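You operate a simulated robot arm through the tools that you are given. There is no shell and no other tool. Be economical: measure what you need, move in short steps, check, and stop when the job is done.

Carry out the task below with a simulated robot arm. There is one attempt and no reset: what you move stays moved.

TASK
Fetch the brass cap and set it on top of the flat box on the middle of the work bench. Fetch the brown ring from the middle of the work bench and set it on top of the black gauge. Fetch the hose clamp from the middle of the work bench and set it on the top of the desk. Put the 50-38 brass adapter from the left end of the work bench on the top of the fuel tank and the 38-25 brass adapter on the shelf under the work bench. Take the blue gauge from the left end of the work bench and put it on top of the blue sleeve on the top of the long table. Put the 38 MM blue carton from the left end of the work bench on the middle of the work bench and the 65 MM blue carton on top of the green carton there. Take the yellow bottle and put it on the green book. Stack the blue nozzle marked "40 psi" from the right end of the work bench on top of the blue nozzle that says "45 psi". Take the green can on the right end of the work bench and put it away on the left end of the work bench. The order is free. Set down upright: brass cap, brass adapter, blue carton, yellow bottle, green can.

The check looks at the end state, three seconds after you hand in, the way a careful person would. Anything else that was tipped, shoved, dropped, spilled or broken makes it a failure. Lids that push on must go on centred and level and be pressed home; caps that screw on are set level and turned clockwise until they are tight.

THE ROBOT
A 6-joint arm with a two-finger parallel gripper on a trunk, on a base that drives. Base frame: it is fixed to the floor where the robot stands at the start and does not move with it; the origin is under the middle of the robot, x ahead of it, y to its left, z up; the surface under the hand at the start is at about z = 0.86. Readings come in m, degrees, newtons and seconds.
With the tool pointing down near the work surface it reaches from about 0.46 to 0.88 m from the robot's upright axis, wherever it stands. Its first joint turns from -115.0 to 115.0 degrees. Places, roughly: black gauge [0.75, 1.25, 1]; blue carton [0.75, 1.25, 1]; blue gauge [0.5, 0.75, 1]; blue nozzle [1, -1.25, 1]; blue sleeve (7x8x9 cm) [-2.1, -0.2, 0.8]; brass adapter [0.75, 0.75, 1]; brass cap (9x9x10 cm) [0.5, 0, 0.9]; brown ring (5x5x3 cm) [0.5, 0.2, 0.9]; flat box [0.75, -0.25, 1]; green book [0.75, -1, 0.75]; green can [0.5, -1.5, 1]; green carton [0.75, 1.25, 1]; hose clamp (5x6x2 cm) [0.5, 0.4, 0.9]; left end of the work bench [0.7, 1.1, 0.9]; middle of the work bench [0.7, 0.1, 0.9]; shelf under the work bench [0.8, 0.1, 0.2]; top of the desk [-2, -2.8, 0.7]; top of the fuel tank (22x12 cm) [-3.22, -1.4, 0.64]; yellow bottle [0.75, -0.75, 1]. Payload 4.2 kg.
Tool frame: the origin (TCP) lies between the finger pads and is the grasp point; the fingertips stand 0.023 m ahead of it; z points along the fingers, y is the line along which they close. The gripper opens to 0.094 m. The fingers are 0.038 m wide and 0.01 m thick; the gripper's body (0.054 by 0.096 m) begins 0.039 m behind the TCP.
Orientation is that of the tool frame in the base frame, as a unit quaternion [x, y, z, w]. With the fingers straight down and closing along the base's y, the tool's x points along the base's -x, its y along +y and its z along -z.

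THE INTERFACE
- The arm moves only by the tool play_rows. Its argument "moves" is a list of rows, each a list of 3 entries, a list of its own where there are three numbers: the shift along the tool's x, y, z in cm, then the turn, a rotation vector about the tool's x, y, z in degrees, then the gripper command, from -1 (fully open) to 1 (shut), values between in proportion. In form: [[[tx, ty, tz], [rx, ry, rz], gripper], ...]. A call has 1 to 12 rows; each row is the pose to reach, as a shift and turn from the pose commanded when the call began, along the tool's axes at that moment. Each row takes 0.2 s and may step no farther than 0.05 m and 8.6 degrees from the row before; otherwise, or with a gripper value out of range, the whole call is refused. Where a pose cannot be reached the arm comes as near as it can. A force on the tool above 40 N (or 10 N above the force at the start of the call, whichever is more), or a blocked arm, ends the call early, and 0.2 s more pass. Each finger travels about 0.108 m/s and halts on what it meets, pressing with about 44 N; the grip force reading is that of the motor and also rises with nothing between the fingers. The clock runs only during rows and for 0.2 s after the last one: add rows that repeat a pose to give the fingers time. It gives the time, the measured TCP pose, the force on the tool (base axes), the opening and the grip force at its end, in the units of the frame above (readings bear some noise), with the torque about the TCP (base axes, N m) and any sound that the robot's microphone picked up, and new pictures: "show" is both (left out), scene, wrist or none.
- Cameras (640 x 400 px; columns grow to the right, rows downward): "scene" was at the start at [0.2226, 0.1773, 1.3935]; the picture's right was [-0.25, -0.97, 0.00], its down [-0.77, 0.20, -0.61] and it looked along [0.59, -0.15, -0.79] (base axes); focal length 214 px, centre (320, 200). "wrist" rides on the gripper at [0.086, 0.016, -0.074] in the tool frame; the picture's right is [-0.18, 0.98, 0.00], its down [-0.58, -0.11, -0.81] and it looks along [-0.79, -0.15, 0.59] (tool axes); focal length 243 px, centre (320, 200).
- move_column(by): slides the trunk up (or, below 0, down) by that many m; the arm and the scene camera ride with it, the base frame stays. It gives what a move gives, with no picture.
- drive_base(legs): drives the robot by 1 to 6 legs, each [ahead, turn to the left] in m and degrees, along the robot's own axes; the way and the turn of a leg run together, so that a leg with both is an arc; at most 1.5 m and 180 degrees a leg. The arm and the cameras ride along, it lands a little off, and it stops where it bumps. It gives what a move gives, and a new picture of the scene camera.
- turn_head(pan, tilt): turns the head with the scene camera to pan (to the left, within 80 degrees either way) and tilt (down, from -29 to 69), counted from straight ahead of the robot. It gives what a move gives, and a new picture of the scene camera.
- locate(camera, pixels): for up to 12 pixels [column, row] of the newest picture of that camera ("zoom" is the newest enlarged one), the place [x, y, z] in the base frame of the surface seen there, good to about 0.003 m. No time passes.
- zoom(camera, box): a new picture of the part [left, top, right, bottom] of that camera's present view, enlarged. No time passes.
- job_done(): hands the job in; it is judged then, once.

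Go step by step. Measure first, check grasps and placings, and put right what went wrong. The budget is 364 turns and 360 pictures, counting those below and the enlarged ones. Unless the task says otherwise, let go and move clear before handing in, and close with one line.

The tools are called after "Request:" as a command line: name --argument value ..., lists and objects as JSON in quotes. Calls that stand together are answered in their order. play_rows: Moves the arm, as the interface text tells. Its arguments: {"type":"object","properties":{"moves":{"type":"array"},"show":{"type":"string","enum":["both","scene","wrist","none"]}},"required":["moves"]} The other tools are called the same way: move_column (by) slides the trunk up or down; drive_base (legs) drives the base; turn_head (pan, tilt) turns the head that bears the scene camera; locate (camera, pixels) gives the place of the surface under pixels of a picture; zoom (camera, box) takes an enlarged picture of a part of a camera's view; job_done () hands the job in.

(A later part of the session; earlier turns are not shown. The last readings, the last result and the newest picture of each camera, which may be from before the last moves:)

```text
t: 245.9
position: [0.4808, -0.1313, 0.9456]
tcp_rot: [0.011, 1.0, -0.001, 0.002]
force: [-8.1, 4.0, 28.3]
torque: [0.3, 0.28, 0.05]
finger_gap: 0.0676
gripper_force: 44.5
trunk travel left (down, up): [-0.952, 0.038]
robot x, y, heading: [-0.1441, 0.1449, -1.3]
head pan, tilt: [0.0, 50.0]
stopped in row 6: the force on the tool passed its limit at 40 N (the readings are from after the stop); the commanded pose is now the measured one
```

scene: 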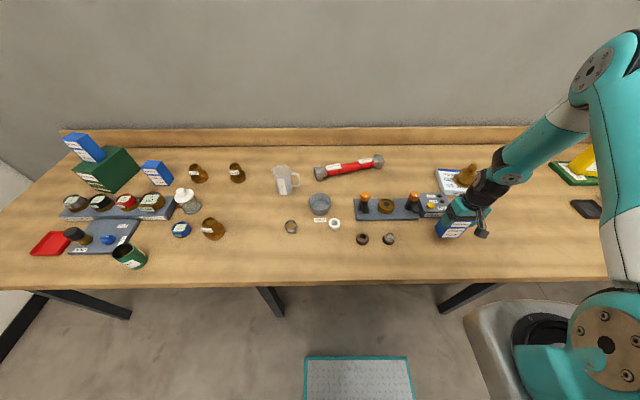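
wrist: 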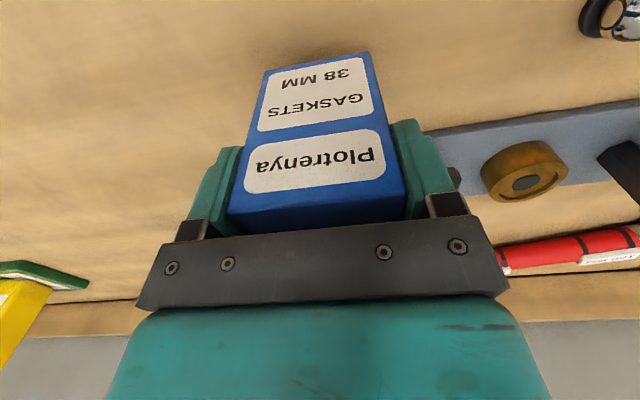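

Down on the table. Ease, release and rise.

Request:
play_rows --moves '[[[0, 0, -0.1], [0, 0, 0], 1], [[0, 0, -0.1], [0, 0, 0], 0.2], [[0, 0, -0.1], [0, 0, 0], -0.4], [[0, 0, -0.1], [0, 0, 0], -1], [[0, 0, -0.1], [0, 0, 0], -1], [[0, 0, -4], [0, 0, 0], -1], [[0, 0, -8], [0, 0, 0], -1], [[0, 0, -13], [0, 0, 0], -1], [[0, 0, -17], [0, 0, 0], -1]]' --show "none"

Request:
zoom --camera "scene" --box '[270, 160, 510, 280]'

```text
t: 247.9
position: [0.4806, -0.131, 1.1134]
tcp_rot: [0.01, 1.0, -0.002, 0.003]
force: [-0.4, 0.1, -0.8]
torque: [0.03, 0.01, -0.01]
finger_gap: 0.0937
gripper_force: 0.0
trunk travel left (down, up): [-0.952, 0.038]
robot x, y, heading: [-0.1456, 0.1416, -1.1]
head pan, tilt: [0.0, 50.0]
```

```text
2.67 times, centred on (390, 220) of scene
```

zoom: 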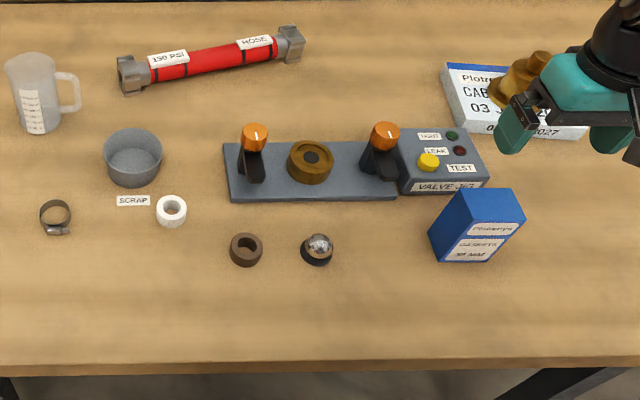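

38 MM stands. Now the brown ring: locate its rim.

Request:
zoom --camera "scene" --box '[340, 222, 404, 262]'

Request:
locate --camera "scene" --pixels '[[362, 234], [356, 239], [368, 239], [362, 245]]'

```text
10.00 times, centred on (372, 242) of scene
```

zoom: 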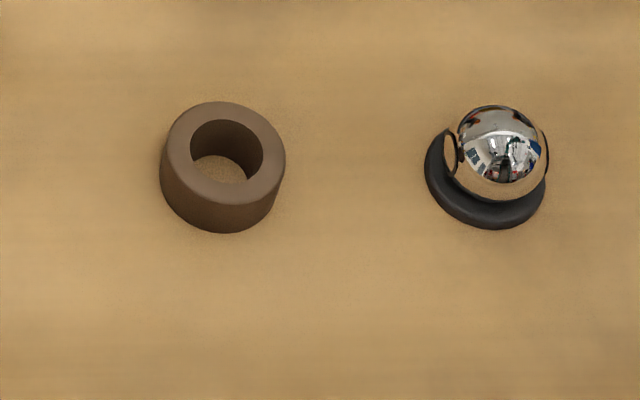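

```text
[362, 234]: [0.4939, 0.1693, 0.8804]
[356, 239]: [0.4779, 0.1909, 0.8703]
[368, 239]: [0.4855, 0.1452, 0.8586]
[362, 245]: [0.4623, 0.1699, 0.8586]
```

Request:
locate --camera "zoom" --pixels '[[180, 140], [275, 145], [225, 110], [225, 195], [165, 190], [280, 190], [225, 225]]'

```text
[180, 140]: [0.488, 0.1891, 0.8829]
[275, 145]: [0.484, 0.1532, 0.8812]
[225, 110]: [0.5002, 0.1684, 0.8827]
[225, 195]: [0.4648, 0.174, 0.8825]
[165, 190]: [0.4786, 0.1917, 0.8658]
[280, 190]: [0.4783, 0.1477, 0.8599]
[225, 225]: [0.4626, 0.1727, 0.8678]
```

Ring centre (0.482,0.171), outer 4.6 cm, top 0.883. Move above with fingers part-open (the ball is near).

Request:
play_rows --moves '[[[0.1, 4.3, 0], [0, 0, 0], -1], [[0.2, 8.6, 0], [0, 0, 0], -1], [[0.2, 12.9, 0], [0, 0, 0], -0.5], [[0.3, 17.2, 0], [0, 0, 0], -0.5], [[0.4, 21.5, 0], [0, 0, 0], -0.5], [[0.4, 25.8, 0], [0, 0, 0], -0.5], [[0.5, 30.2, 0], [0, 0, 0], -0.5], [[0.5, 30.2, 5], [0, 0, 0], -0.5], [[0.5, 30.2, 10], [0, 0, 0], -0.5]]' --show "wrist"

```text
t: 249.9
position: [0.4837, 0.1707, 1.0139]
tcp_rot: [0.01, 1.0, 0.0, 0.003]
force: [0.1, -0.4, -0.1]
torque: [-0.02, 0.0, 0.02]
finger_gap: 0.0704
gripper_force: 0.1
trunk travel left (down, up): [-0.952, 0.038]
robot x, y, heading: [-0.148, 0.145, -1.2]
head pan, tilt: [0.0, 50.0]
```

wrist: 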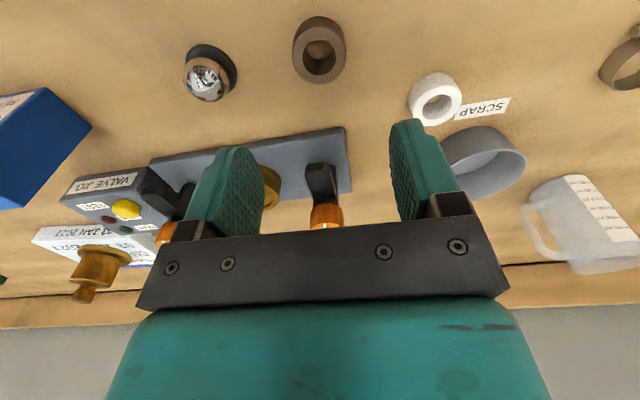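

Request:
locate --camera "wrist" --pixels '[[296, 60], [345, 55], [320, 80], [318, 28]]'

Request:
play_rows --moves '[[[0.1, 0, 4], [0, 0, 0], -0.5], [[0.1, 0, 8], [0, 0, 0], -0.5], [[0.1, 0, 11], [0, 0, 0], -0.5], [[0.1, 0, 12.6], [0, 0, 0], -0.5]]' --show "wrist"

```text
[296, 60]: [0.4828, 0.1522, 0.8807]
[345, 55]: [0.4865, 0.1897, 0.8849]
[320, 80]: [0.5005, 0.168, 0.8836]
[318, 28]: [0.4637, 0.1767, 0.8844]
```

```text
t: 250.9
position: [0.4832, 0.17, 0.888]
tcp_rot: [0.01, 1.0, -0.001, 0.002]
force: [0.5, -0.5, -0.7]
torque: [0.03, 0.02, -0.02]
finger_gap: 0.0705
gripper_force: 0.0
trunk travel left (down, up): [-0.952, 0.038]
robot x, y, heading: [-0.1473, 0.1468, -0.9]
head pan, tilt: [0.0, 50.0]
```

wrist: 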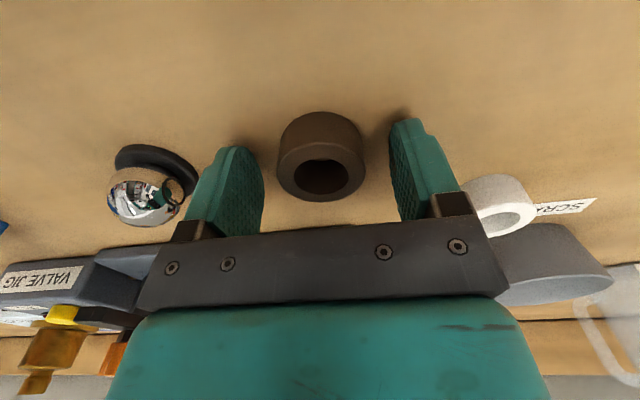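

Centred. Close and lift.

Request:
play_rows --moves '[[[0, 0, 0.2], [0, 0, 0], 0.2], [[0, 0, 0.2], [0, 0, 0], 1], [[0, 0, 0.2], [0, 0, 0], 1], [[0, 0, 0.2], [0, 0, 0], 1], [[0, 0, -1], [0, 0, 0], 1], [[0, 0, -5], [0, 0, 0], 1], [[0, 0, -10], [0, 0, 0], 1], [[0, 0, -15], [0, 0, 0], 1], [[0, 0, -20], [0, 0, 0], 1], [[0, 0, -25], [0, 0, 0], 1]]' --show "wrist"

```text
t: 253.1
position: [0.4804, 0.1708, 1.1373]
tcp_rot: [0.01, 1.0, -0.001, 0.003]
force: [0.6, 0.5, -1.8]
torque: [0.01, 0.04, 0.01]
finger_gap: 0.0426
gripper_force: 43.6
trunk travel left (down, up): [-0.952, 0.038]
robot x, y, heading: [-0.1454, 0.1445, -1.4]
head pan, tilt: [0.0, 50.0]
```

wrist: 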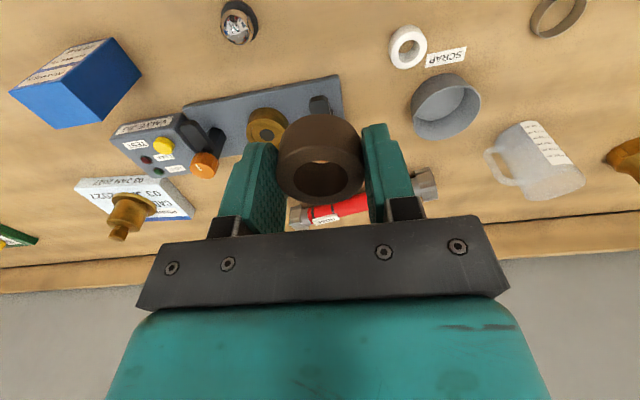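

Held. Drive to the left end (y≈0.9).

Request:
drive_base --legs '[[0, 90], [0.76, 0], [0, -88.6], [0.08, 0]]'

Request:
turn_head --pan 15 --tilt 52

```text
t: 265.5
position: [0.569, 0.9616, 1.1373]
tcp_rot: [-0.013, 1.0, 0.0, 0.003]
force: [-0.1, -0.4, -0.3]
torque: [-0.07, -0.03, 0.03]
finger_gap: 0.0428
gripper_force: 44.4
trunk travel left (down, up): [-0.952, 0.038]
robot x, y, heading: [-0.057, 0.9081, 1.3]
head pan, tilt: [0.0, 50.0]
```

scene: 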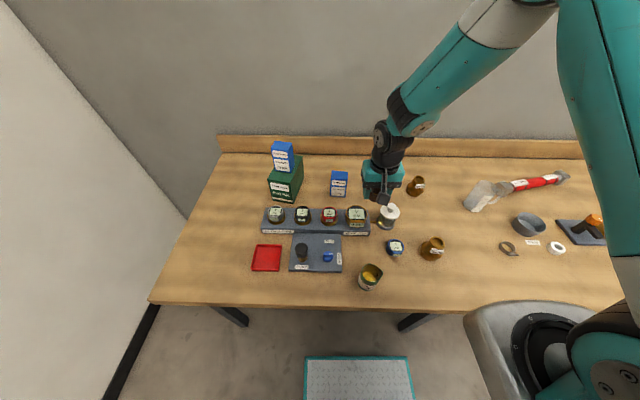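

```text
t: 266.3
position: [0.5694, 0.962, 1.1393]
tcp_rot: [-0.012, 1.0, 0.0, 0.003]
force: [0.4, 0.3, -0.5]
torque: [-0.02, -0.01, 0.02]
finger_gap: 0.0428
gripper_force: 44.1
trunk travel left (down, up): [-0.952, 0.038]
robot x, y, heading: [-0.0605, 0.9054, 1.3]
head pan, tilt: [15.0, 52.0]
```

scene: 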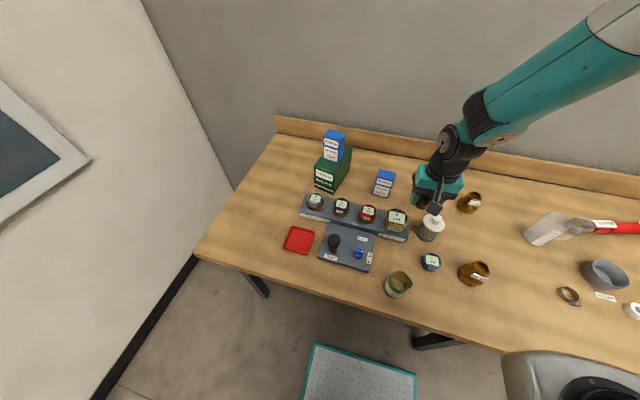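

Request:
zoom --camera "scene" --box '[296, 180, 416, 255]'

```text
5.33 times, centred on (356, 218) of scene
```

zoom: 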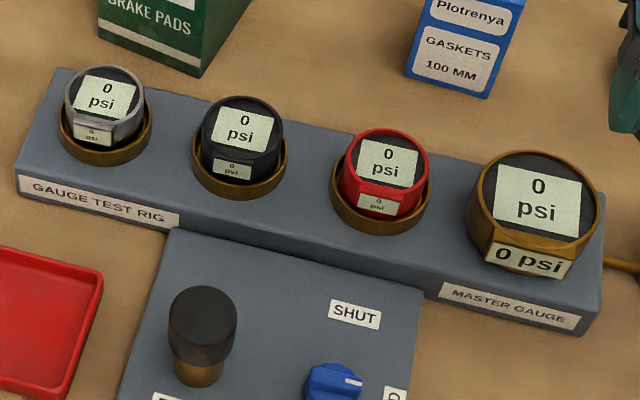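

Request:
locate --camera "zoom" --pixels '[[207, 125], [278, 132], [245, 100], [238, 152], [243, 128], [232, 170], [375, 133], [425, 155], [145, 95], [73, 90]]'

```text
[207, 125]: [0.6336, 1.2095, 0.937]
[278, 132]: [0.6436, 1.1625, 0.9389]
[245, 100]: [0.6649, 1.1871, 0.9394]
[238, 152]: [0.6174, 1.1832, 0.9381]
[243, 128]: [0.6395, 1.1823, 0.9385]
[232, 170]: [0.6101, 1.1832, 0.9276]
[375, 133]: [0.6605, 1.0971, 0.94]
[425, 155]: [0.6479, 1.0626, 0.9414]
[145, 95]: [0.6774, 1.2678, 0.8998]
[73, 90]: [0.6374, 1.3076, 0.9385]
```

Black gauge top centre (0.641,1.186), z 0.9385. Carry the ring over it.

Request:
play_rows --moves '[[[-1.3, 3.7, 1], [0, 0, 0], 1], [[-2.6, 7.4, 2], [0, 0, 0], 1], [[-3.9, 11.1, 3], [0, 0, 0], 1], [[-5.2, 14.8, 4], [0, 0, 0], 1], [[-6.5, 18.5, 6], [0, 0, 0], 1], [[-7.7, 22.2, 9], [0, 0, 0], 1], [[-7.7, 22.2, 13], [0, 0, 0], 1], [[-7.7, 22.2, 15], [0, 0, 0], 1], [[-7.7, 22.2, 15], [0, 0, 0], 1]]' --show "wrist"

Request:
zoom --camera "scene" --box '[296, 160, 416, 235]'

```text
t: 268.3
position: [0.6421, 1.1841, 0.9861]
tcp_rot: [-0.012, 1.0, -0.001, 0.003]
force: [1.1, -0.5, -0.2]
torque: [0.02, 0.0, 0.02]
finger_gap: 0.0426
gripper_force: 44.1
trunk travel left (down, up): [-0.952, 0.038]
robot x, y, heading: [-0.0569, 0.909, 1.2]
head pan, tilt: [15.0, 52.0]
```

wrist: 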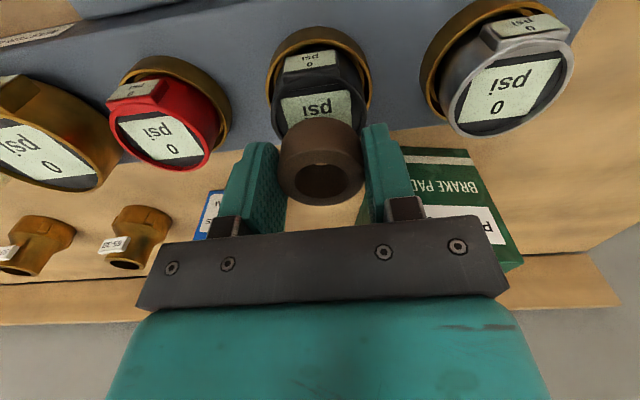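

```text
5.33 times, centred on (356, 198) of scene
```

zoom: 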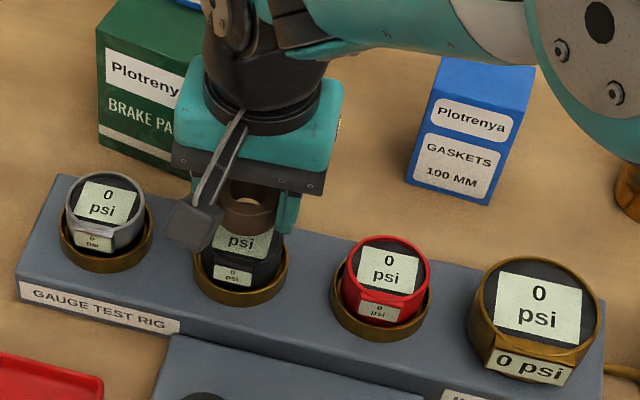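

Request:
play_rows --moves '[[[0, 0.1, 1.2], [0, 0, 0], 1], [[0, 0.1, 1.8], [0, 0, 0], 1], [[0, 0.1, 2.0], [0, 0, 0], 1], [[0, 0.1, 2.15], [0, 0, 0], 1], [[0, 0.1, 2.3], [0, 0, 0], 1]]' --show "none"

```text
t: 269.5
position: [0.642, 1.1857, 0.968]
tcp_rot: [-0.013, 1.0, 0.0, 0.004]
force: [-4.9, -2.2, 24.2]
torque: [0.04, 0.3, -0.04]
finger_gap: 0.0428
gripper_force: 43.9
trunk travel left (down, up): [-0.952, 0.038]
robot x, y, heading: [-0.0573, 0.9061, 1.2]
head pan, tilt: [15.0, 52.0]
```

Contact. Ease and release, partly opening, then rise.

Request:
play_rows --moves '[[[0, 0, -0.3], [0, 0, 0], 1], [[0, 0, -0.3], [0, 0, 0], 0.3], [[0, 0, -0.3], [0, 0, 0], -0.3], [[0, 0, -0.3], [0, 0, 0], -0.5], [[0, 0, -0.3], [0, 0, 0], -0.5], [[0, 0, -4], [0, 0, 0], -0.5], [[0, 0, -8], [0, 0, 0], -0.5], [[0, -3, -12], [0, 0, 0], -1], [[0, -6, -15], [0, 0, 0], -1]]' --show "none"

Request:
zoom --camera "scene" --box '[296, 160, 416, 235]'

```text
t: 271.5
position: [0.6402, 1.1276, 1.1152]
tcp_rot: [-0.013, 1.0, -0.002, 0.003]
force: [0.4, 0.1, -0.1]
torque: [-0.02, 0.03, -0.04]
finger_gap: 0.0942
gripper_force: 0.1
trunk travel left (down, up): [-0.952, 0.038]
robot x, y, heading: [-0.0583, 0.9062, 1.3]
head pan, tilt: [15.0, 52.0]
```

```text
5.33 times, centred on (356, 198) of scene
```

zoom: 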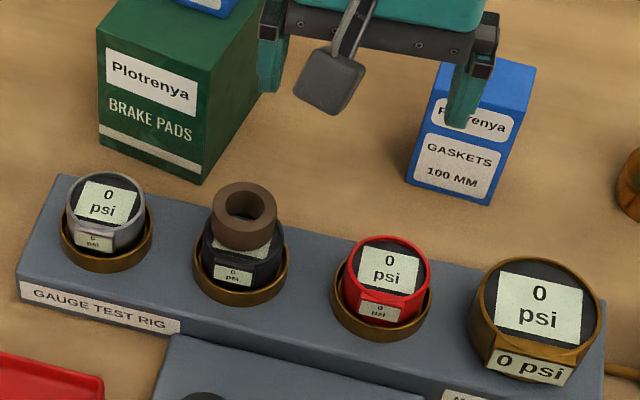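

The ring sits flat on the black gauge. Next the blue gauge near (431,262): measure it.

Request:
zoom --camera "scene" --box '[390, 225, 500, 300]'

```text
5.33 times, centred on (445, 262) of scene
```

zoom: 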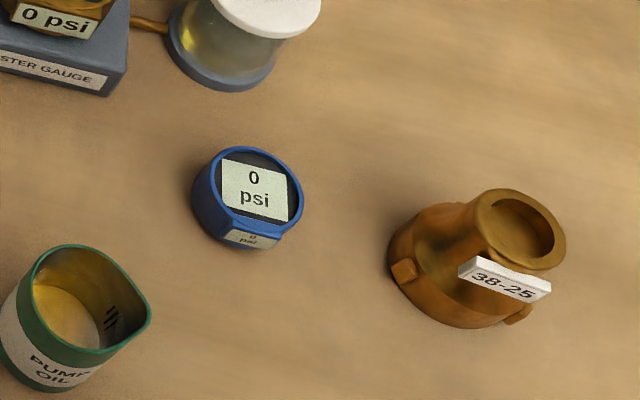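

Request:
locate --camera "zoom" --pixels '[[213, 180], [300, 195], [258, 150], [250, 225], [256, 188], [195, 215], [270, 245], [490, 205], [560, 240], [520, 195], [500, 255], [400, 270]]'

```text
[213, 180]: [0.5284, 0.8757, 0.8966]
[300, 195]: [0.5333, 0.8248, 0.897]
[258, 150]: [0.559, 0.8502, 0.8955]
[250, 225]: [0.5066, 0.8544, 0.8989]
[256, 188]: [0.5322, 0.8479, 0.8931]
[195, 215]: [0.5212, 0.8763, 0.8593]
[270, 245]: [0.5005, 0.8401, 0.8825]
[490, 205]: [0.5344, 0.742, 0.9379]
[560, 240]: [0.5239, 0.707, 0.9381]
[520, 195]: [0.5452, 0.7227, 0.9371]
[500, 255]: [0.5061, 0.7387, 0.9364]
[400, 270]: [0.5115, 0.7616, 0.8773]
```

Blue gauge centre (0.532,0.850), 5.2 cm, top 0.8965. Back off 6 cm for comfortable reach and go above it.

Request:
drive_base --legs '[[-0.07, 0]]'

Request:
play_rows --moves '[[[0.7, -4.3, 0], [0, 0, 0], -1], [[1.4, -8.6, 0], [0, 0, 0], -1], [[2.1, -12.9, 0], [0, 0, 0], -1], [[2.8, -17.2, 0], [0, 0, 0], -1], [[3.5, -21.5, 0], [0, 0, 0], -1], [[4.2, -25, 0], [0, 0, 0], -1], [[4.6, -27.5, 3], [0, 0, 0], -1], [[4.6, -27.5, 7.5], [0, 0, 0], -1], [[4.6, -27.5, 11], [0, 0, 0], -1]]' --show "wrist"

```text
t: 272.5
position: [0.571, 1.1248, 1.1146]
tcp_rot: [-0.012, 1.0, -0.001, 0.003]
force: [-0.2, 0.1, 0.6]
torque: [0.01, 0.03, 0.0]
finger_gap: 0.0939
gripper_force: 0.1
trunk travel left (down, up): [-0.952, 0.038]
robot x, y, heading: [-0.1261, 0.9106, 1.3]
head pan, tilt: [15.0, 52.0]
```

scene: 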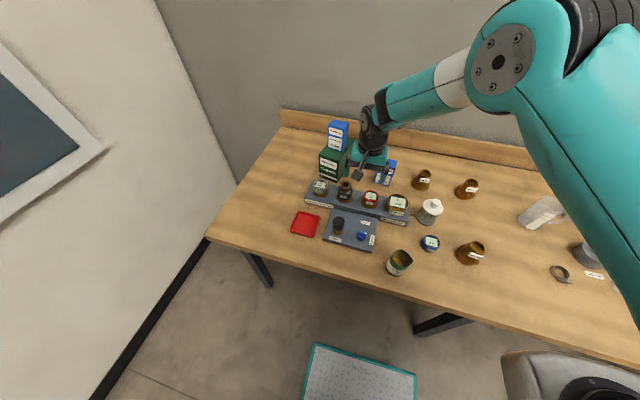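

```text
t: 274.5
position: [0.5319, 0.847, 1.0045]
tcp_rot: [-0.011, 1.0, -0.001, 0.003]
force: [0.1, 0.1, -0.4]
torque: [-0.01, 0.0, 0.0]
finger_gap: 0.0941
gripper_force: 0.0
trunk travel left (down, up): [-0.952, 0.038]
robot x, y, heading: [-0.1229, 0.9032, 1.1]
head pan, tilt: [15.0, 52.0]
```

wrist: 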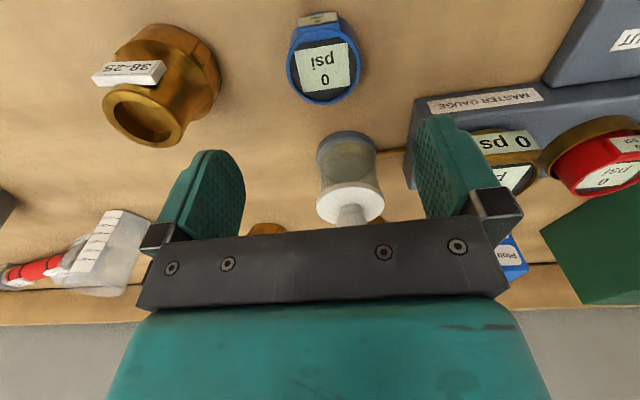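

Request:
locate --camera "wrist" --pixels '[[292, 72], [357, 62], [325, 98], [320, 45], [350, 205], [345, 165]]'

Request:
play_rows --moves '[[[0, 0.3, 4], [0, 0, 0], -0.7], [[0, 0.3, 8], [0, 0, 0], -0.7], [[0, 0.3, 10.5], [0, 0, 0], -0.7], [[0, 0.3, 11.5], [0, 0, 0], -0.7]]' --show "wrist"

```text
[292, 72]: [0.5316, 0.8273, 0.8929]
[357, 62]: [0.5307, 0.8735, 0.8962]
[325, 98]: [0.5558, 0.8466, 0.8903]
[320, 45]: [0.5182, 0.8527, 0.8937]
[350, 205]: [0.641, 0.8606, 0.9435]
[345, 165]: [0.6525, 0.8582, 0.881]
```

```text
t: 275.5
position: [0.5332, 0.8513, 0.8896]
tcp_rot: [-0.012, 1.0, -0.001, 0.004]
force: [-0.1, 0.6, 0.6]
torque: [0.01, 0.02, 0.01]
finger_gap: 0.08
gripper_force: 0.1
trunk travel left (down, up): [-0.952, 0.038]
robot x, y, heading: [-0.1273, 0.9009, 1.3]
head pan, tilt: [15.0, 52.0]
```

wrist: 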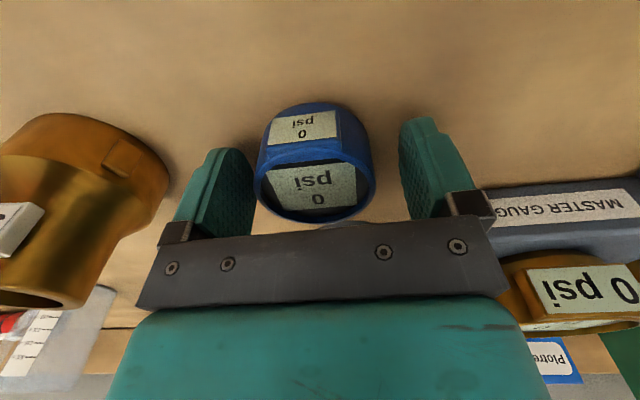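

Centred. Close and lift.

Request:
play_rows --moves '[[[0, 0, 0], [0, 0, 0], 0.2], [[0, 0, 0], [0, 0, 0], 1], [[0, 0, 0], [0, 0, 0], 1], [[0, 0, 0], [0, 0, 0], 1], [[0, 0, -1], [0, 0, 0], 1], [[0, 0, -5], [0, 0, 0], 1], [[0, 0, -9], [0, 0, 0], 1], [[0, 0, -13], [0, 0, 0], 1], [[0, 0, -18], [0, 0, 0], 1], [[-2, 0, -23], [0, 0, 0], 1]]' --show "wrist"

```text
refused: row 10 steps farther than a row can; nothing moved
```

Request:
play_rows --moves '[[[0, 0, 0], [0, 0, 0], 0.2], [[0, 0, 0], [0, 0, 0], 1], [[0, 0, 0], [0, 0, 0], 1], [[0, 0, 0], [0, 0, 0], 1], [[0, 0, -1], [0, 0, 0], 1], [[0, 0, -5], [0, 0, 0], 1], [[0, 0, -9], [0, 0, 0], 1], [[0, 0, -13], [0, 0, 0], 1], [[0, 0, -17.5], [0, 0, 0], 1], [[-2, 0, -22], [0, 0, 0], 1]]' --show "wrist"

```text
t: 277.7
position: [0.5518, 0.8539, 1.111]
tcp_rot: [-0.012, 1.0, -0.001, 0.003]
force: [-0.2, 0.4, -1.8]
torque: [0.0, 0.03, 0.0]
finger_gap: 0.055
gripper_force: 45.1
trunk travel left (down, up): [-0.952, 0.038]
robot x, y, heading: [-0.1277, 0.9058, 1.5]
head pan, tilt: [15.0, 52.0]
```

wrist: 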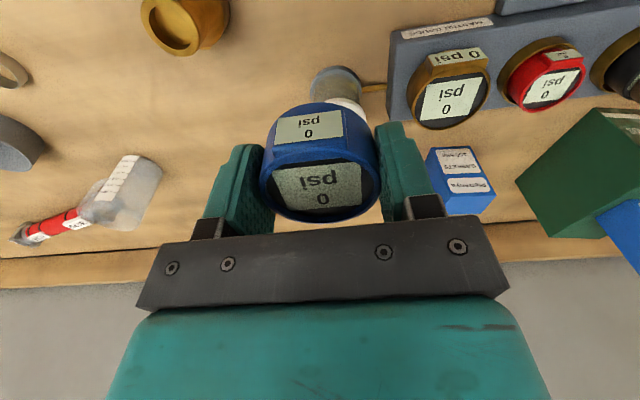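

Gauge held. Back off, turn and drive toward the long table, looking first.

Request:
drive_base --legs '[[-0.3, 0], [0, -131.5]]'

Request:
turn_head --pan 0 --tilt 25

```text
t: 285.1
position: [-0.9083, 0.4188, 1.1107]
tcp_rot: [0.905, 0.426, -0.003, 0.001]
force: [0.1, 0.8, -1.3]
torque: [0.0, 0.02, -0.02]
finger_gap: 0.055
gripper_force: 44.4
trunk travel left (down, up): [-0.952, 0.038]
robot x, y, heading: [-0.4257, 0.902, -129.5]
head pan, tilt: [15.0, 52.0]
```

scene: 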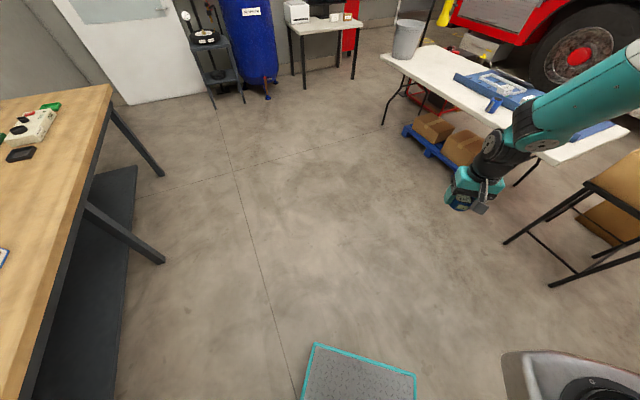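

```text
t: 286.0
position: [-0.9082, 0.4181, 1.1106]
tcp_rot: [0.904, 0.427, -0.003, 0.001]
force: [-0.6, -0.1, -0.2]
torque: [-0.04, 0.0, 0.01]
finger_gap: 0.0552
gripper_force: 44.0
trunk travel left (down, up): [-0.952, 0.038]
robot x, y, heading: [-0.4268, 0.8971, -129.3]
head pan, tilt: [0.0, 25.0]
```

scene: 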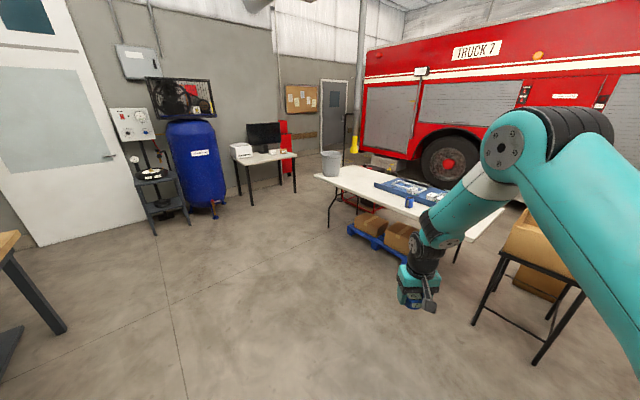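

Blue sleeve appears at (409,202) on the white table. Locate things along the way.

Request:
locate --camera "scene" --pixels '[[409, 202], [320, 177], [455, 242], [345, 188], [500, 255], [510, 230], [375, 245], [265, 160], [290, 155], [240, 160], [380, 160], [215, 200]]'

Request:
zoom --camera "scene" --box '[300, 130, 500, 260]'

```text
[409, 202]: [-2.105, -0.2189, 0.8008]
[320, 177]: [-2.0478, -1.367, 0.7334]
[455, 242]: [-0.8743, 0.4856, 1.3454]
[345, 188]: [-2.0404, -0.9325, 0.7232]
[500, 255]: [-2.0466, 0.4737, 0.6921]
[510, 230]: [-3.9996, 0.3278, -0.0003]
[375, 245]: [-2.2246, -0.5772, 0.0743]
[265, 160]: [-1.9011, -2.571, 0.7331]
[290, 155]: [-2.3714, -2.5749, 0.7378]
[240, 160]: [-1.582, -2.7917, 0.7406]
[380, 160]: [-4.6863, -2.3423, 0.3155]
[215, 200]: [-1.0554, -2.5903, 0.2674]
```

```text
3.08 times, centred on (400, 195) of scene
```

zoom: 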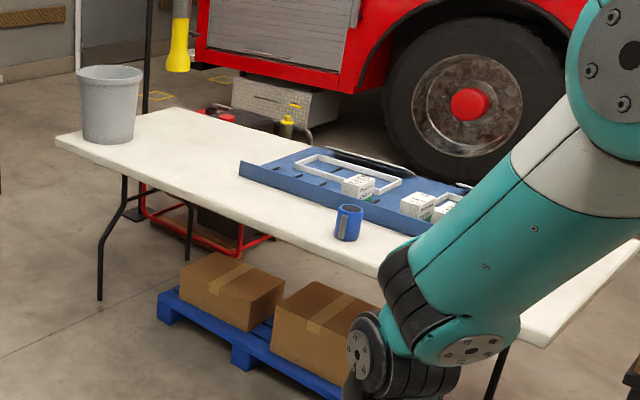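

Drive 1.47 m toward (-1.38,-0.22) and face the table.

Request:
drive_base --legs '[[0, -1.2], [1.46, 0], [0, -49.5]]'

Request:
turn_head --pan 0 --tilt 50

```text
t: 295.9
position: [-2.0592, -0.1408, 1.1106]
tcp_rot: [1.0, 0.001, -0.003, -0.002]
force: [-0.4, 0.3, -0.4]
torque: [0.02, -0.04, -0.02]
finger_gap: 0.055
gripper_force: 44.0
trunk travel left (down, up): [-0.952, 0.038]
robot x, y, heading: [-1.3812, -0.2063, 180.0]
head pan, tilt: [0.0, 25.0]
```

scene: 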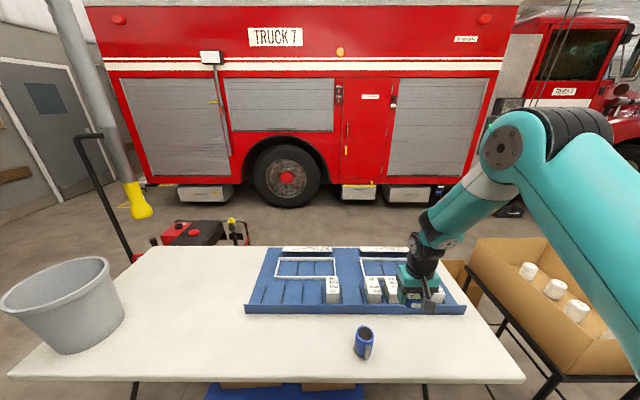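

```text
t: 296.8
position: [-2.0581, -0.14, 1.1094]
tcp_rot: [1.0, 0.0, -0.002, 0.0]
force: [0.1, -0.8, -1.9]
torque: [0.01, 0.01, 0.01]
finger_gap: 0.0548
gripper_force: 44.2
trunk travel left (down, up): [-0.952, 0.038]
robot x, y, heading: [-1.3801, -0.2066, 180.1]
head pan, tilt: [0.0, 50.0]
```

scene: 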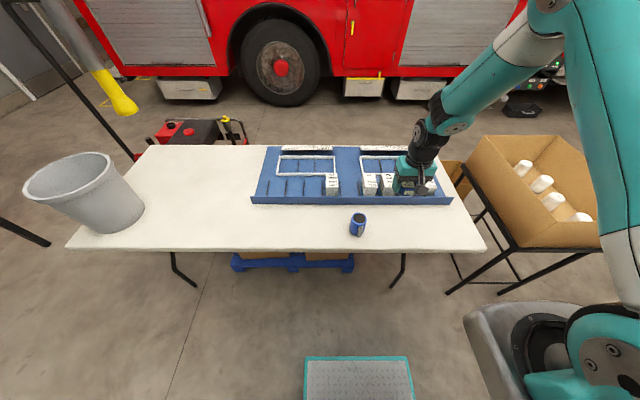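

Request:
zoom --camera "scene" --box '[330, 200, 390, 245]'

```text
8.89 times, centred on (360, 222) of scene
```

zoom: 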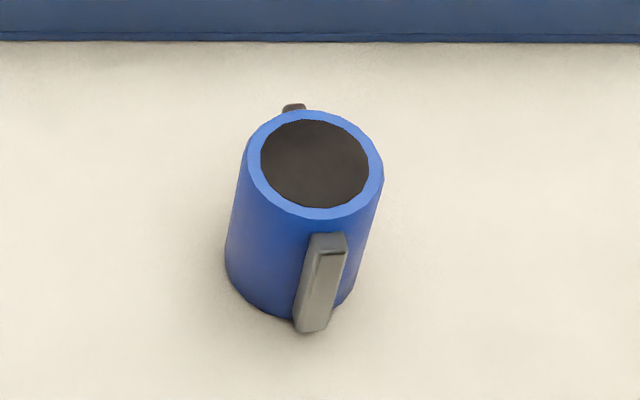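

Request:
locate --camera "zoom" --pixels '[[252, 160], [378, 170], [318, 114], [312, 213], [315, 160], [330, 240], [230, 265], [450, 250]]'

```text
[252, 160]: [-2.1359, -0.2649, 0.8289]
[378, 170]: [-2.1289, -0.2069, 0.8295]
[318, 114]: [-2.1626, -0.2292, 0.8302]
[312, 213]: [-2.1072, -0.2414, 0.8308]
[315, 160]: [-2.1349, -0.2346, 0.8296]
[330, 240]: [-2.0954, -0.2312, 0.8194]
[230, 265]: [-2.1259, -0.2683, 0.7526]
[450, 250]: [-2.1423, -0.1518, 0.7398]
```

Sleeve top centre (-2.134,-0.236), z 0.830. Move over it and down to 3 cm above.

Request:
play_rows --moves '[[[-2, 3, 1], [0, 0, 0], 1], [[-4, 6, 3], [0, 0, 0], 1], [[-6, 8.5, 6], [0, 0, 0], 1], [[-7.6, 9.6, 10], [0, 0, 0], 1], [[-7.6, 9.6, 14], [0, 0, 0], 1], [[-7.6, 9.6, 18], [0, 0, 0], 1], [[-7.6, 9.6, 21.5], [0, 0, 0], 1], [[-7.6, 9.6, 21.5], [0, 0, 0], 1]]' --show "wrist"

Request:
zoom --camera "scene" --box '[310, 180, 410, 245]'

```text
t: 298.6
position: [-2.1353, -0.2361, 0.8935]
tcp_rot: [1.0, 0.001, -0.003, -0.001]
force: [-0.7, 0.3, -2.0]
torque: [-0.01, -0.04, 0.0]
finger_gap: 0.0548
gripper_force: 43.9
trunk travel left (down, up): [-0.952, 0.038]
robot x, y, heading: [-1.3789, -0.2064, 179.9]
head pan, tilt: [0.0, 50.0]
```

wrist: 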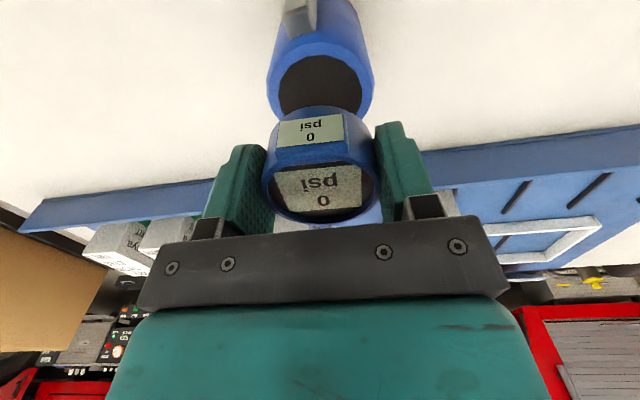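

```text
6.15 times, centred on (360, 212) of scene
```

zoom: 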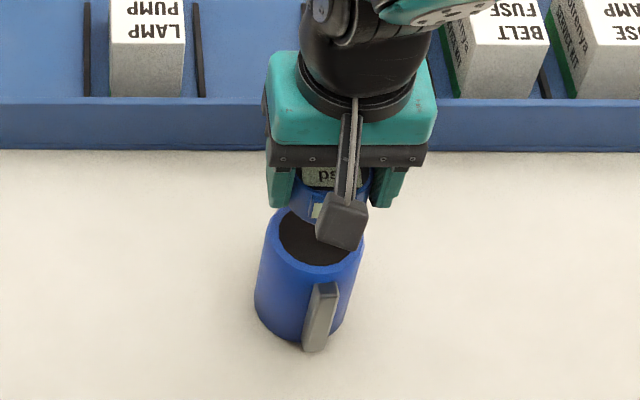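

Request:
play_rows --moves '[[[0, 0, 1.5], [0, 0, 0], 1], [[0, 0, 2.6], [0, 0, 0], 1], [[0, 0, 2.9], [0, 0, 0], 1], [[0, 0, 3.1], [0, 0, 0], 1], [[0, 0, 3.25], [0, 0, 0], 1], [[0, 0, 3.4], [0, 0, 0], 1]]' --show "none"

```text
t: 299.9
position: [-2.1359, -0.2366, 0.8609]
tcp_rot: [1.0, 0.0, -0.003, -0.001]
force: [-0.3, -0.3, -1.6]
torque: [0.02, -0.01, -0.02]
finger_gap: 0.0551
gripper_force: 44.0
trunk travel left (down, up): [-0.952, 0.038]
robot x, y, heading: [-1.3785, -0.2074, 179.9]
head pan, tilt: [0.0, 50.0]
```

Request:
play_rows --moves '[[[0, 0, 0.15], [0, 0, 0], 1], [[0, 0, 0.3], [0, 0, 0], 1], [[0, 0, 0.4], [0, 0, 0], 1]]' --show "none"

```text
t: 300.8
position: [-2.1361, -0.2361, 0.858]
tcp_rot: [1.0, 0.001, -0.005, -0.001]
force: [3.1, 0.9, 18.6]
torque: [0.02, -0.3, 0.03]
finger_gap: 0.0551
gripper_force: 44.0
trunk travel left (down, up): [-0.952, 0.038]
robot x, y, heading: [-1.3776, -0.2053, 180.2]
head pan, tilt: [0.0, 50.0]
```

Contact. Ease, release, rise.

Request:
play_rows --moves '[[[0, 0, -0.2], [0, 0, 0], 1], [[0, 0, -0.2], [0, 0, 0], 0.2], [[0, 0, -0.2], [0, 0, 0], -0.4], [[0, 0, -0.2], [0, 0, 0], -1], [[0, 0, -0.2], [0, 0, 0], -1], [[0, 0, -4], [0, 0, 0], -1], [[0, 0, -8], [0, 0, 0], -1], [[0, 0, -13], [0, 0, 0], -1], [[2, 0, -17], [0, 0, 0], -1], [[3, 0, -21], [0, 0, 0], -1], [[3, 0, -25], [0, 0, 0], -1]]' --show "none"

Request:
zoom --camera "scene" --box '[310, 180, 410, 245]'

```text
t: 303.1
position: [-2.1043, -0.2366, 1.1068]
tcp_rot: [1.0, 0.001, -0.001, -0.001]
force: [-1.0, -0.1, 0.7]
torque: [0.02, -0.01, -0.03]
finger_gap: 0.0939
gripper_force: 0.1
trunk travel left (down, up): [-0.952, 0.038]
robot x, y, heading: [-1.3786, -0.2087, 180.1]
head pan, tilt: [0.0, 50.0]
```

```text
6.15 times, centred on (360, 212) of scene
```

zoom: 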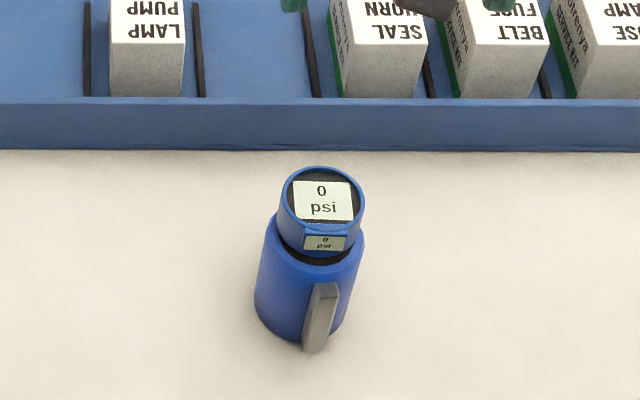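

The gauge sits on the sleeve. While here, look at the fuel tank behind the table near (195,130).

Request:
zoom --camera "scene" --box '[120, 90, 280, 190]'

Request:
locate --camera "scene" --pixels '[[175, 130], [190, 130], [215, 128], [165, 130], [200, 140], [225, 120], [68, 247], [140, 150], [250, 147], [40, 240]]'

```text
4.00 times, centred on (200, 140) of scene
```

zoom: 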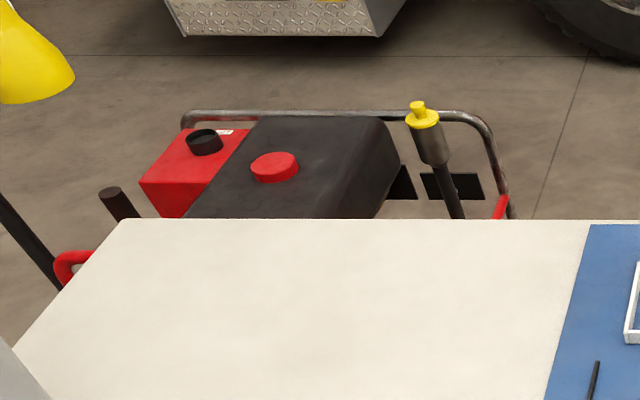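

```text
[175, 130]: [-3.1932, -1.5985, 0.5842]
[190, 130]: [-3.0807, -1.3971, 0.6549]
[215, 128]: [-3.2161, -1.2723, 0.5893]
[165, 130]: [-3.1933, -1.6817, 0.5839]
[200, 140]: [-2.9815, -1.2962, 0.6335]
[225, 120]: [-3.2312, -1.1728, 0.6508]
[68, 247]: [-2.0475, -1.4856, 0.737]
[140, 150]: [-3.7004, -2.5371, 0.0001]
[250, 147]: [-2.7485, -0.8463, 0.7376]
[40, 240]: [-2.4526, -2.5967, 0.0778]
```

Tank (black, red cap) is near (-3.05,-1.35), top 0.634. Now back to the bench for the 50-38 adapter, turning left to keep clear of the cardboard box.

Request:
drive_base --legs '[[0, 180], [0, 41], [1.37, 0], [0, -41]]'

Request:
turn_head --pan 0 --tilt 45

```text
t: 321.1
position: [0.3684, 0.7179, 1.1075]
tcp_rot: [0.0, 1.0, -0.001, 0.002]
force: [0.6, 0.1, -0.6]
torque: [-0.02, -0.02, 0.0]
finger_gap: 0.0937
gripper_force: 0.1
trunk travel left (down, up): [-0.952, 0.038]
robot x, y, heading: [-0.355, 0.685, -0.1]
head pan, tilt: [0.0, 50.0]
```

scene: 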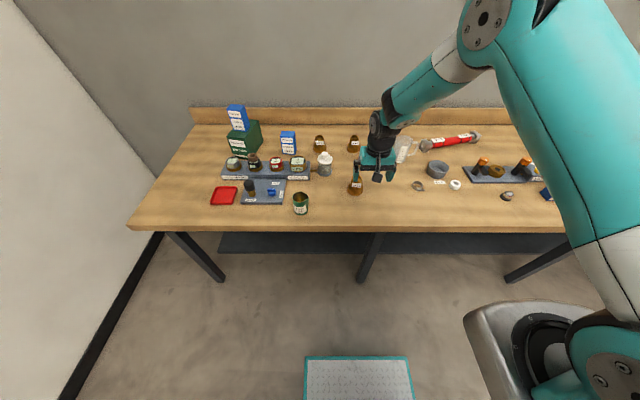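

```text
t: 321.8
position: [0.3689, 0.7174, 1.1065]
tcp_rot: [0.0, 1.0, -0.001, 0.003]
force: [0.6, 0.6, 0.2]
torque: [0.0, -0.02, -0.02]
finger_gap: 0.094
gripper_force: 0.1
trunk travel left (down, up): [-0.952, 0.038]
robot x, y, heading: [-0.3598, 0.6883, -0.3]
head pan, tilt: [0.0, 45.0]
```

scene: 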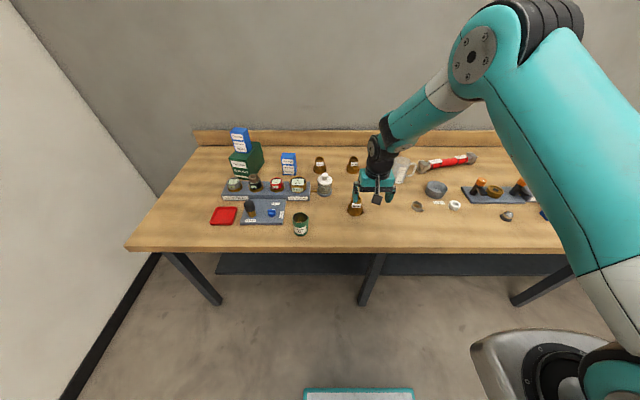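

The shelf under the bench is visible at (450,265). Measure it and the adapters.

Request:
locate --camera "scene" --pixels '[[450, 268], [450, 258], [520, 268], [300, 265], [300, 255], [370, 280], [320, 160], [353, 160], [354, 200], [420, 250], [545, 280], [400, 245]]'

Request:
zoom --camera "scene" --box '[180, 220, 600, 320]'

```text
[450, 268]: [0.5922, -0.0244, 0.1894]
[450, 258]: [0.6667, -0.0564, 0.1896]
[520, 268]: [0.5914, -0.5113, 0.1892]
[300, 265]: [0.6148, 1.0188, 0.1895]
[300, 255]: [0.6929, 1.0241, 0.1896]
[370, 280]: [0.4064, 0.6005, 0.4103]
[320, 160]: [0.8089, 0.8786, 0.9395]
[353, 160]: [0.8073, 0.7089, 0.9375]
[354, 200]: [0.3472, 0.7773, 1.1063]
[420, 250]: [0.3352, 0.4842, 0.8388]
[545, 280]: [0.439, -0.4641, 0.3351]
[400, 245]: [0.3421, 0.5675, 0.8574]
```

```text
1.52 times, centred on (390, 270) of scene
```

zoom: 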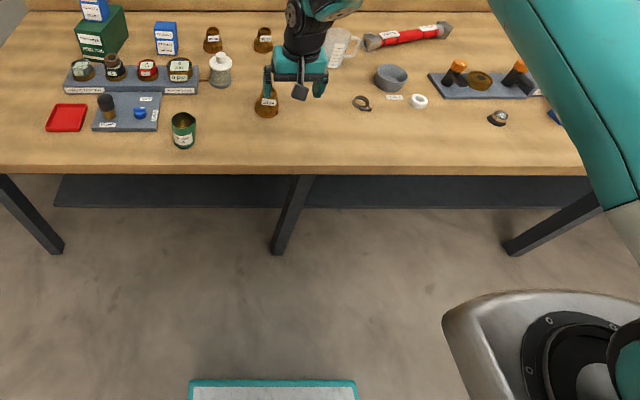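

Shelf surface z=0.19, front edge about x=0.56; bench underside ~0.83. First the 38-25 adapter at (0.526,0.724): drive up 0.25 m and look from the wrist.

Request:
drive_base --legs '[[0.25, 0.3]]'

Request:
play_rows --moves '[[[4, 0.4, 2], [0, 0, 0], -1], [[8, 0.7, 4], [0, 0, 0], -1], [[9.3, 0.7, 5], [0, 0, 0], -1]]' --show "wrist"

```text
t: 323.6
position: [0.6185, 0.7207, 1.1075]
tcp_rot: [-0.004, 1.0, -0.001, 0.002]
force: [0.7, 0.8, -0.6]
torque: [0.01, 0.02, 0.0]
finger_gap: 0.0941
gripper_force: 0.1
trunk travel left (down, up): [-0.952, 0.038]
robot x, y, heading: [-0.1077, 0.6874, 0.1]
head pan, tilt: [0.0, 45.0]
```

scene: 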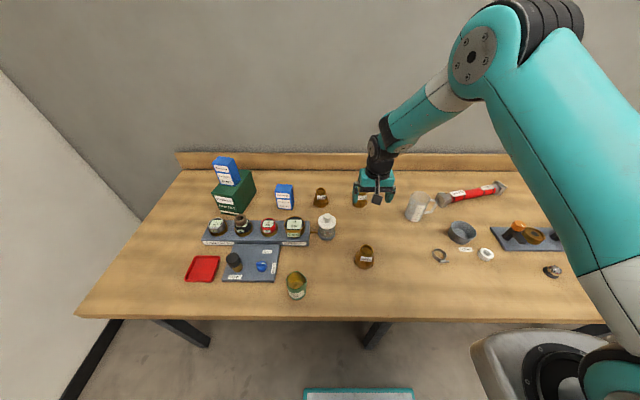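

```text
t: 324.4
position: [0.5266, 0.7276, 1.0572]
tcp_rot: [-0.004, 1.0, 0.0, 0.002]
force: [-0.2, 0.1, -0.1]
torque: [0.02, 0.03, 0.03]
finger_gap: 0.094
gripper_force: 0.1
trunk travel left (down, up): [-0.952, 0.038]
robot x, y, heading: [-0.101, 0.6873, 0.3]
head pan, tilt: [0.0, 45.0]
```

wrist: 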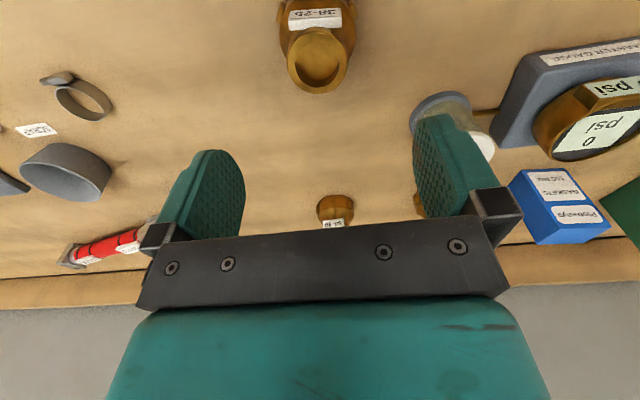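

Request:
locate --camera "wrist" --pixels '[[290, 62], [347, 58], [318, 90], [316, 34], [300, 20], [335, 15], [282, 45], [353, 30]]'

Request:
zoom --camera "wrist" --box '[250, 0, 400, 100]'

```text
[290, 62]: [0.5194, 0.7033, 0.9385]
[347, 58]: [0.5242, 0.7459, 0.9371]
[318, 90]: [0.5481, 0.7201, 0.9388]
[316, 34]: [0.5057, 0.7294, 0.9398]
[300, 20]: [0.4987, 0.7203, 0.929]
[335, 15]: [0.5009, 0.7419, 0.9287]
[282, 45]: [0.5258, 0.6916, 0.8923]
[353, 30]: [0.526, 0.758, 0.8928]
```

```text
4.00 times, centred on (325, 50) of wrist
```

zoom: 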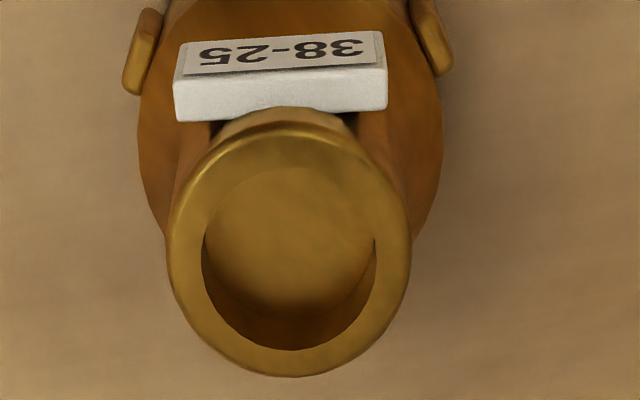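

Tube centre (0.526,0.7255), 4.4 cm, tag on the front. Grip slightly behind centre at z=0.922.

Request:
play_rows --moves '[[[-0.4, -0.2, 4], [0, 0, 0], -1], [[-0.4, -0.2, 8], [0, 0, 0], -1], [[-0.4, -0.2, 12], [0, 0, 0], -1], [[-0.4, -0.2, 13.5], [0, 0, 0], -1], [[-0.4, -0.2, 13.5], [0, 0, 0], 0.3], [[-0.4, -0.2, 13.5], [0, 0, 0], 1], [[-0.4, -0.2, 13.5], [0, 0, 0], 1], [[-0.4, -0.2, 13.5], [0, 0, 0], 1], [[-0.4, -0.2, 12.8], [0, 0, 0], 1], [[-0.4, -0.2, 11], [0, 0, 0], 1]]' --show "wrist"

```text
t: 326.6
position: [0.5305, 0.7255, 0.9471]
tcp_rot: [-0.003, 1.0, -0.001, 0.003]
force: [-1.0, -0.4, -3.9]
torque: [0.01, -0.04, 0.0]
finger_gap: 0.0472
gripper_force: 44.0
trunk travel left (down, up): [-0.952, 0.038]
robot x, y, heading: [-0.1057, 0.689, -0.2]
head pan, tilt: [0.0, 45.0]
```

wrist: 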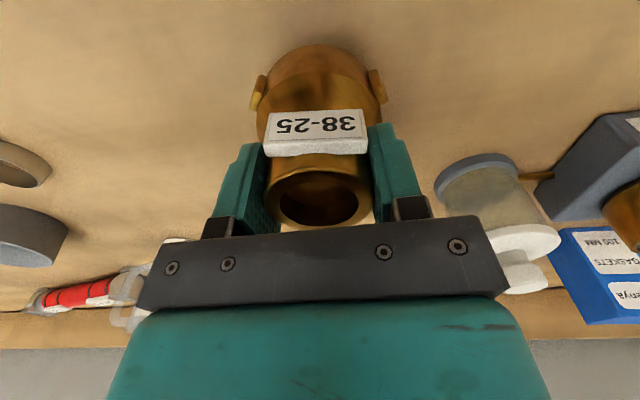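

Held. Lift to z=1.25, then back off and shift to y≈0.1 before going low under the bench.

Request:
play_rows --moves '[[[0, 0, -5], [0, 0, 0], 1], [[0, 0, -10], [0, 0, 0], 1], [[0, 0, -15], [0, 0, 0], 1], [[-1, 0, -19.5], [0, 0, 0], 1], [[-2, 0, -24], [0, 0, 0], 1], [[-3, 0, -28.5], [0, 0, 0], 1], [[-6, -1, -31], [0, 0, 0], 1]]' --show "none"

Request:
drive_base --legs '[[-0.5, 0], [0, -90], [0.6, 0], [0, 90]]'

```text
t: 328.2
position: [0.589, 0.7172, 1.2587]
tcp_rot: [-0.003, 1.0, -0.001, 0.002]
force: [0.0, 0.3, -4.3]
torque: [0.0, 0.03, -0.02]
finger_gap: 0.0471
gripper_force: 44.1
trunk travel left (down, up): [-0.952, 0.038]
robot x, y, heading: [-0.107, 0.6896, 0.4]
head pan, tilt: [0.0, 45.0]
```

```text
t: 341.9
position: [0.082, 0.1165, 1.2575]
tcp_rot: [-0.008, 1.0, -0.001, 0.002]
force: [-0.2, 0.1, -4.1]
torque: [0.0, -0.01, 0.02]
finger_gap: 0.0463
gripper_force: 43.8
trunk travel left (down, up): [-0.952, 0.038]
robot x, y, heading: [-0.6147, 0.0835, 0.8]
head pan, tilt: [0.0, 45.0]
```

scene: 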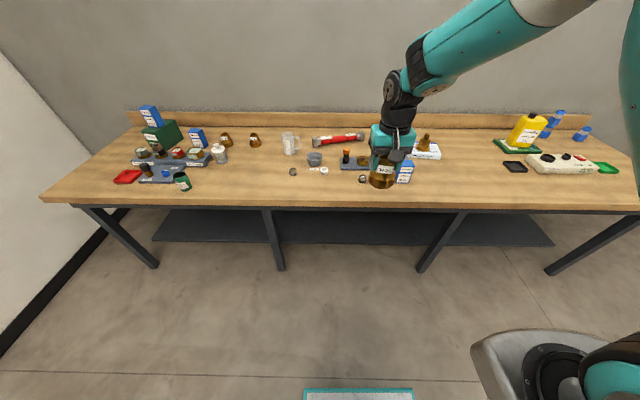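

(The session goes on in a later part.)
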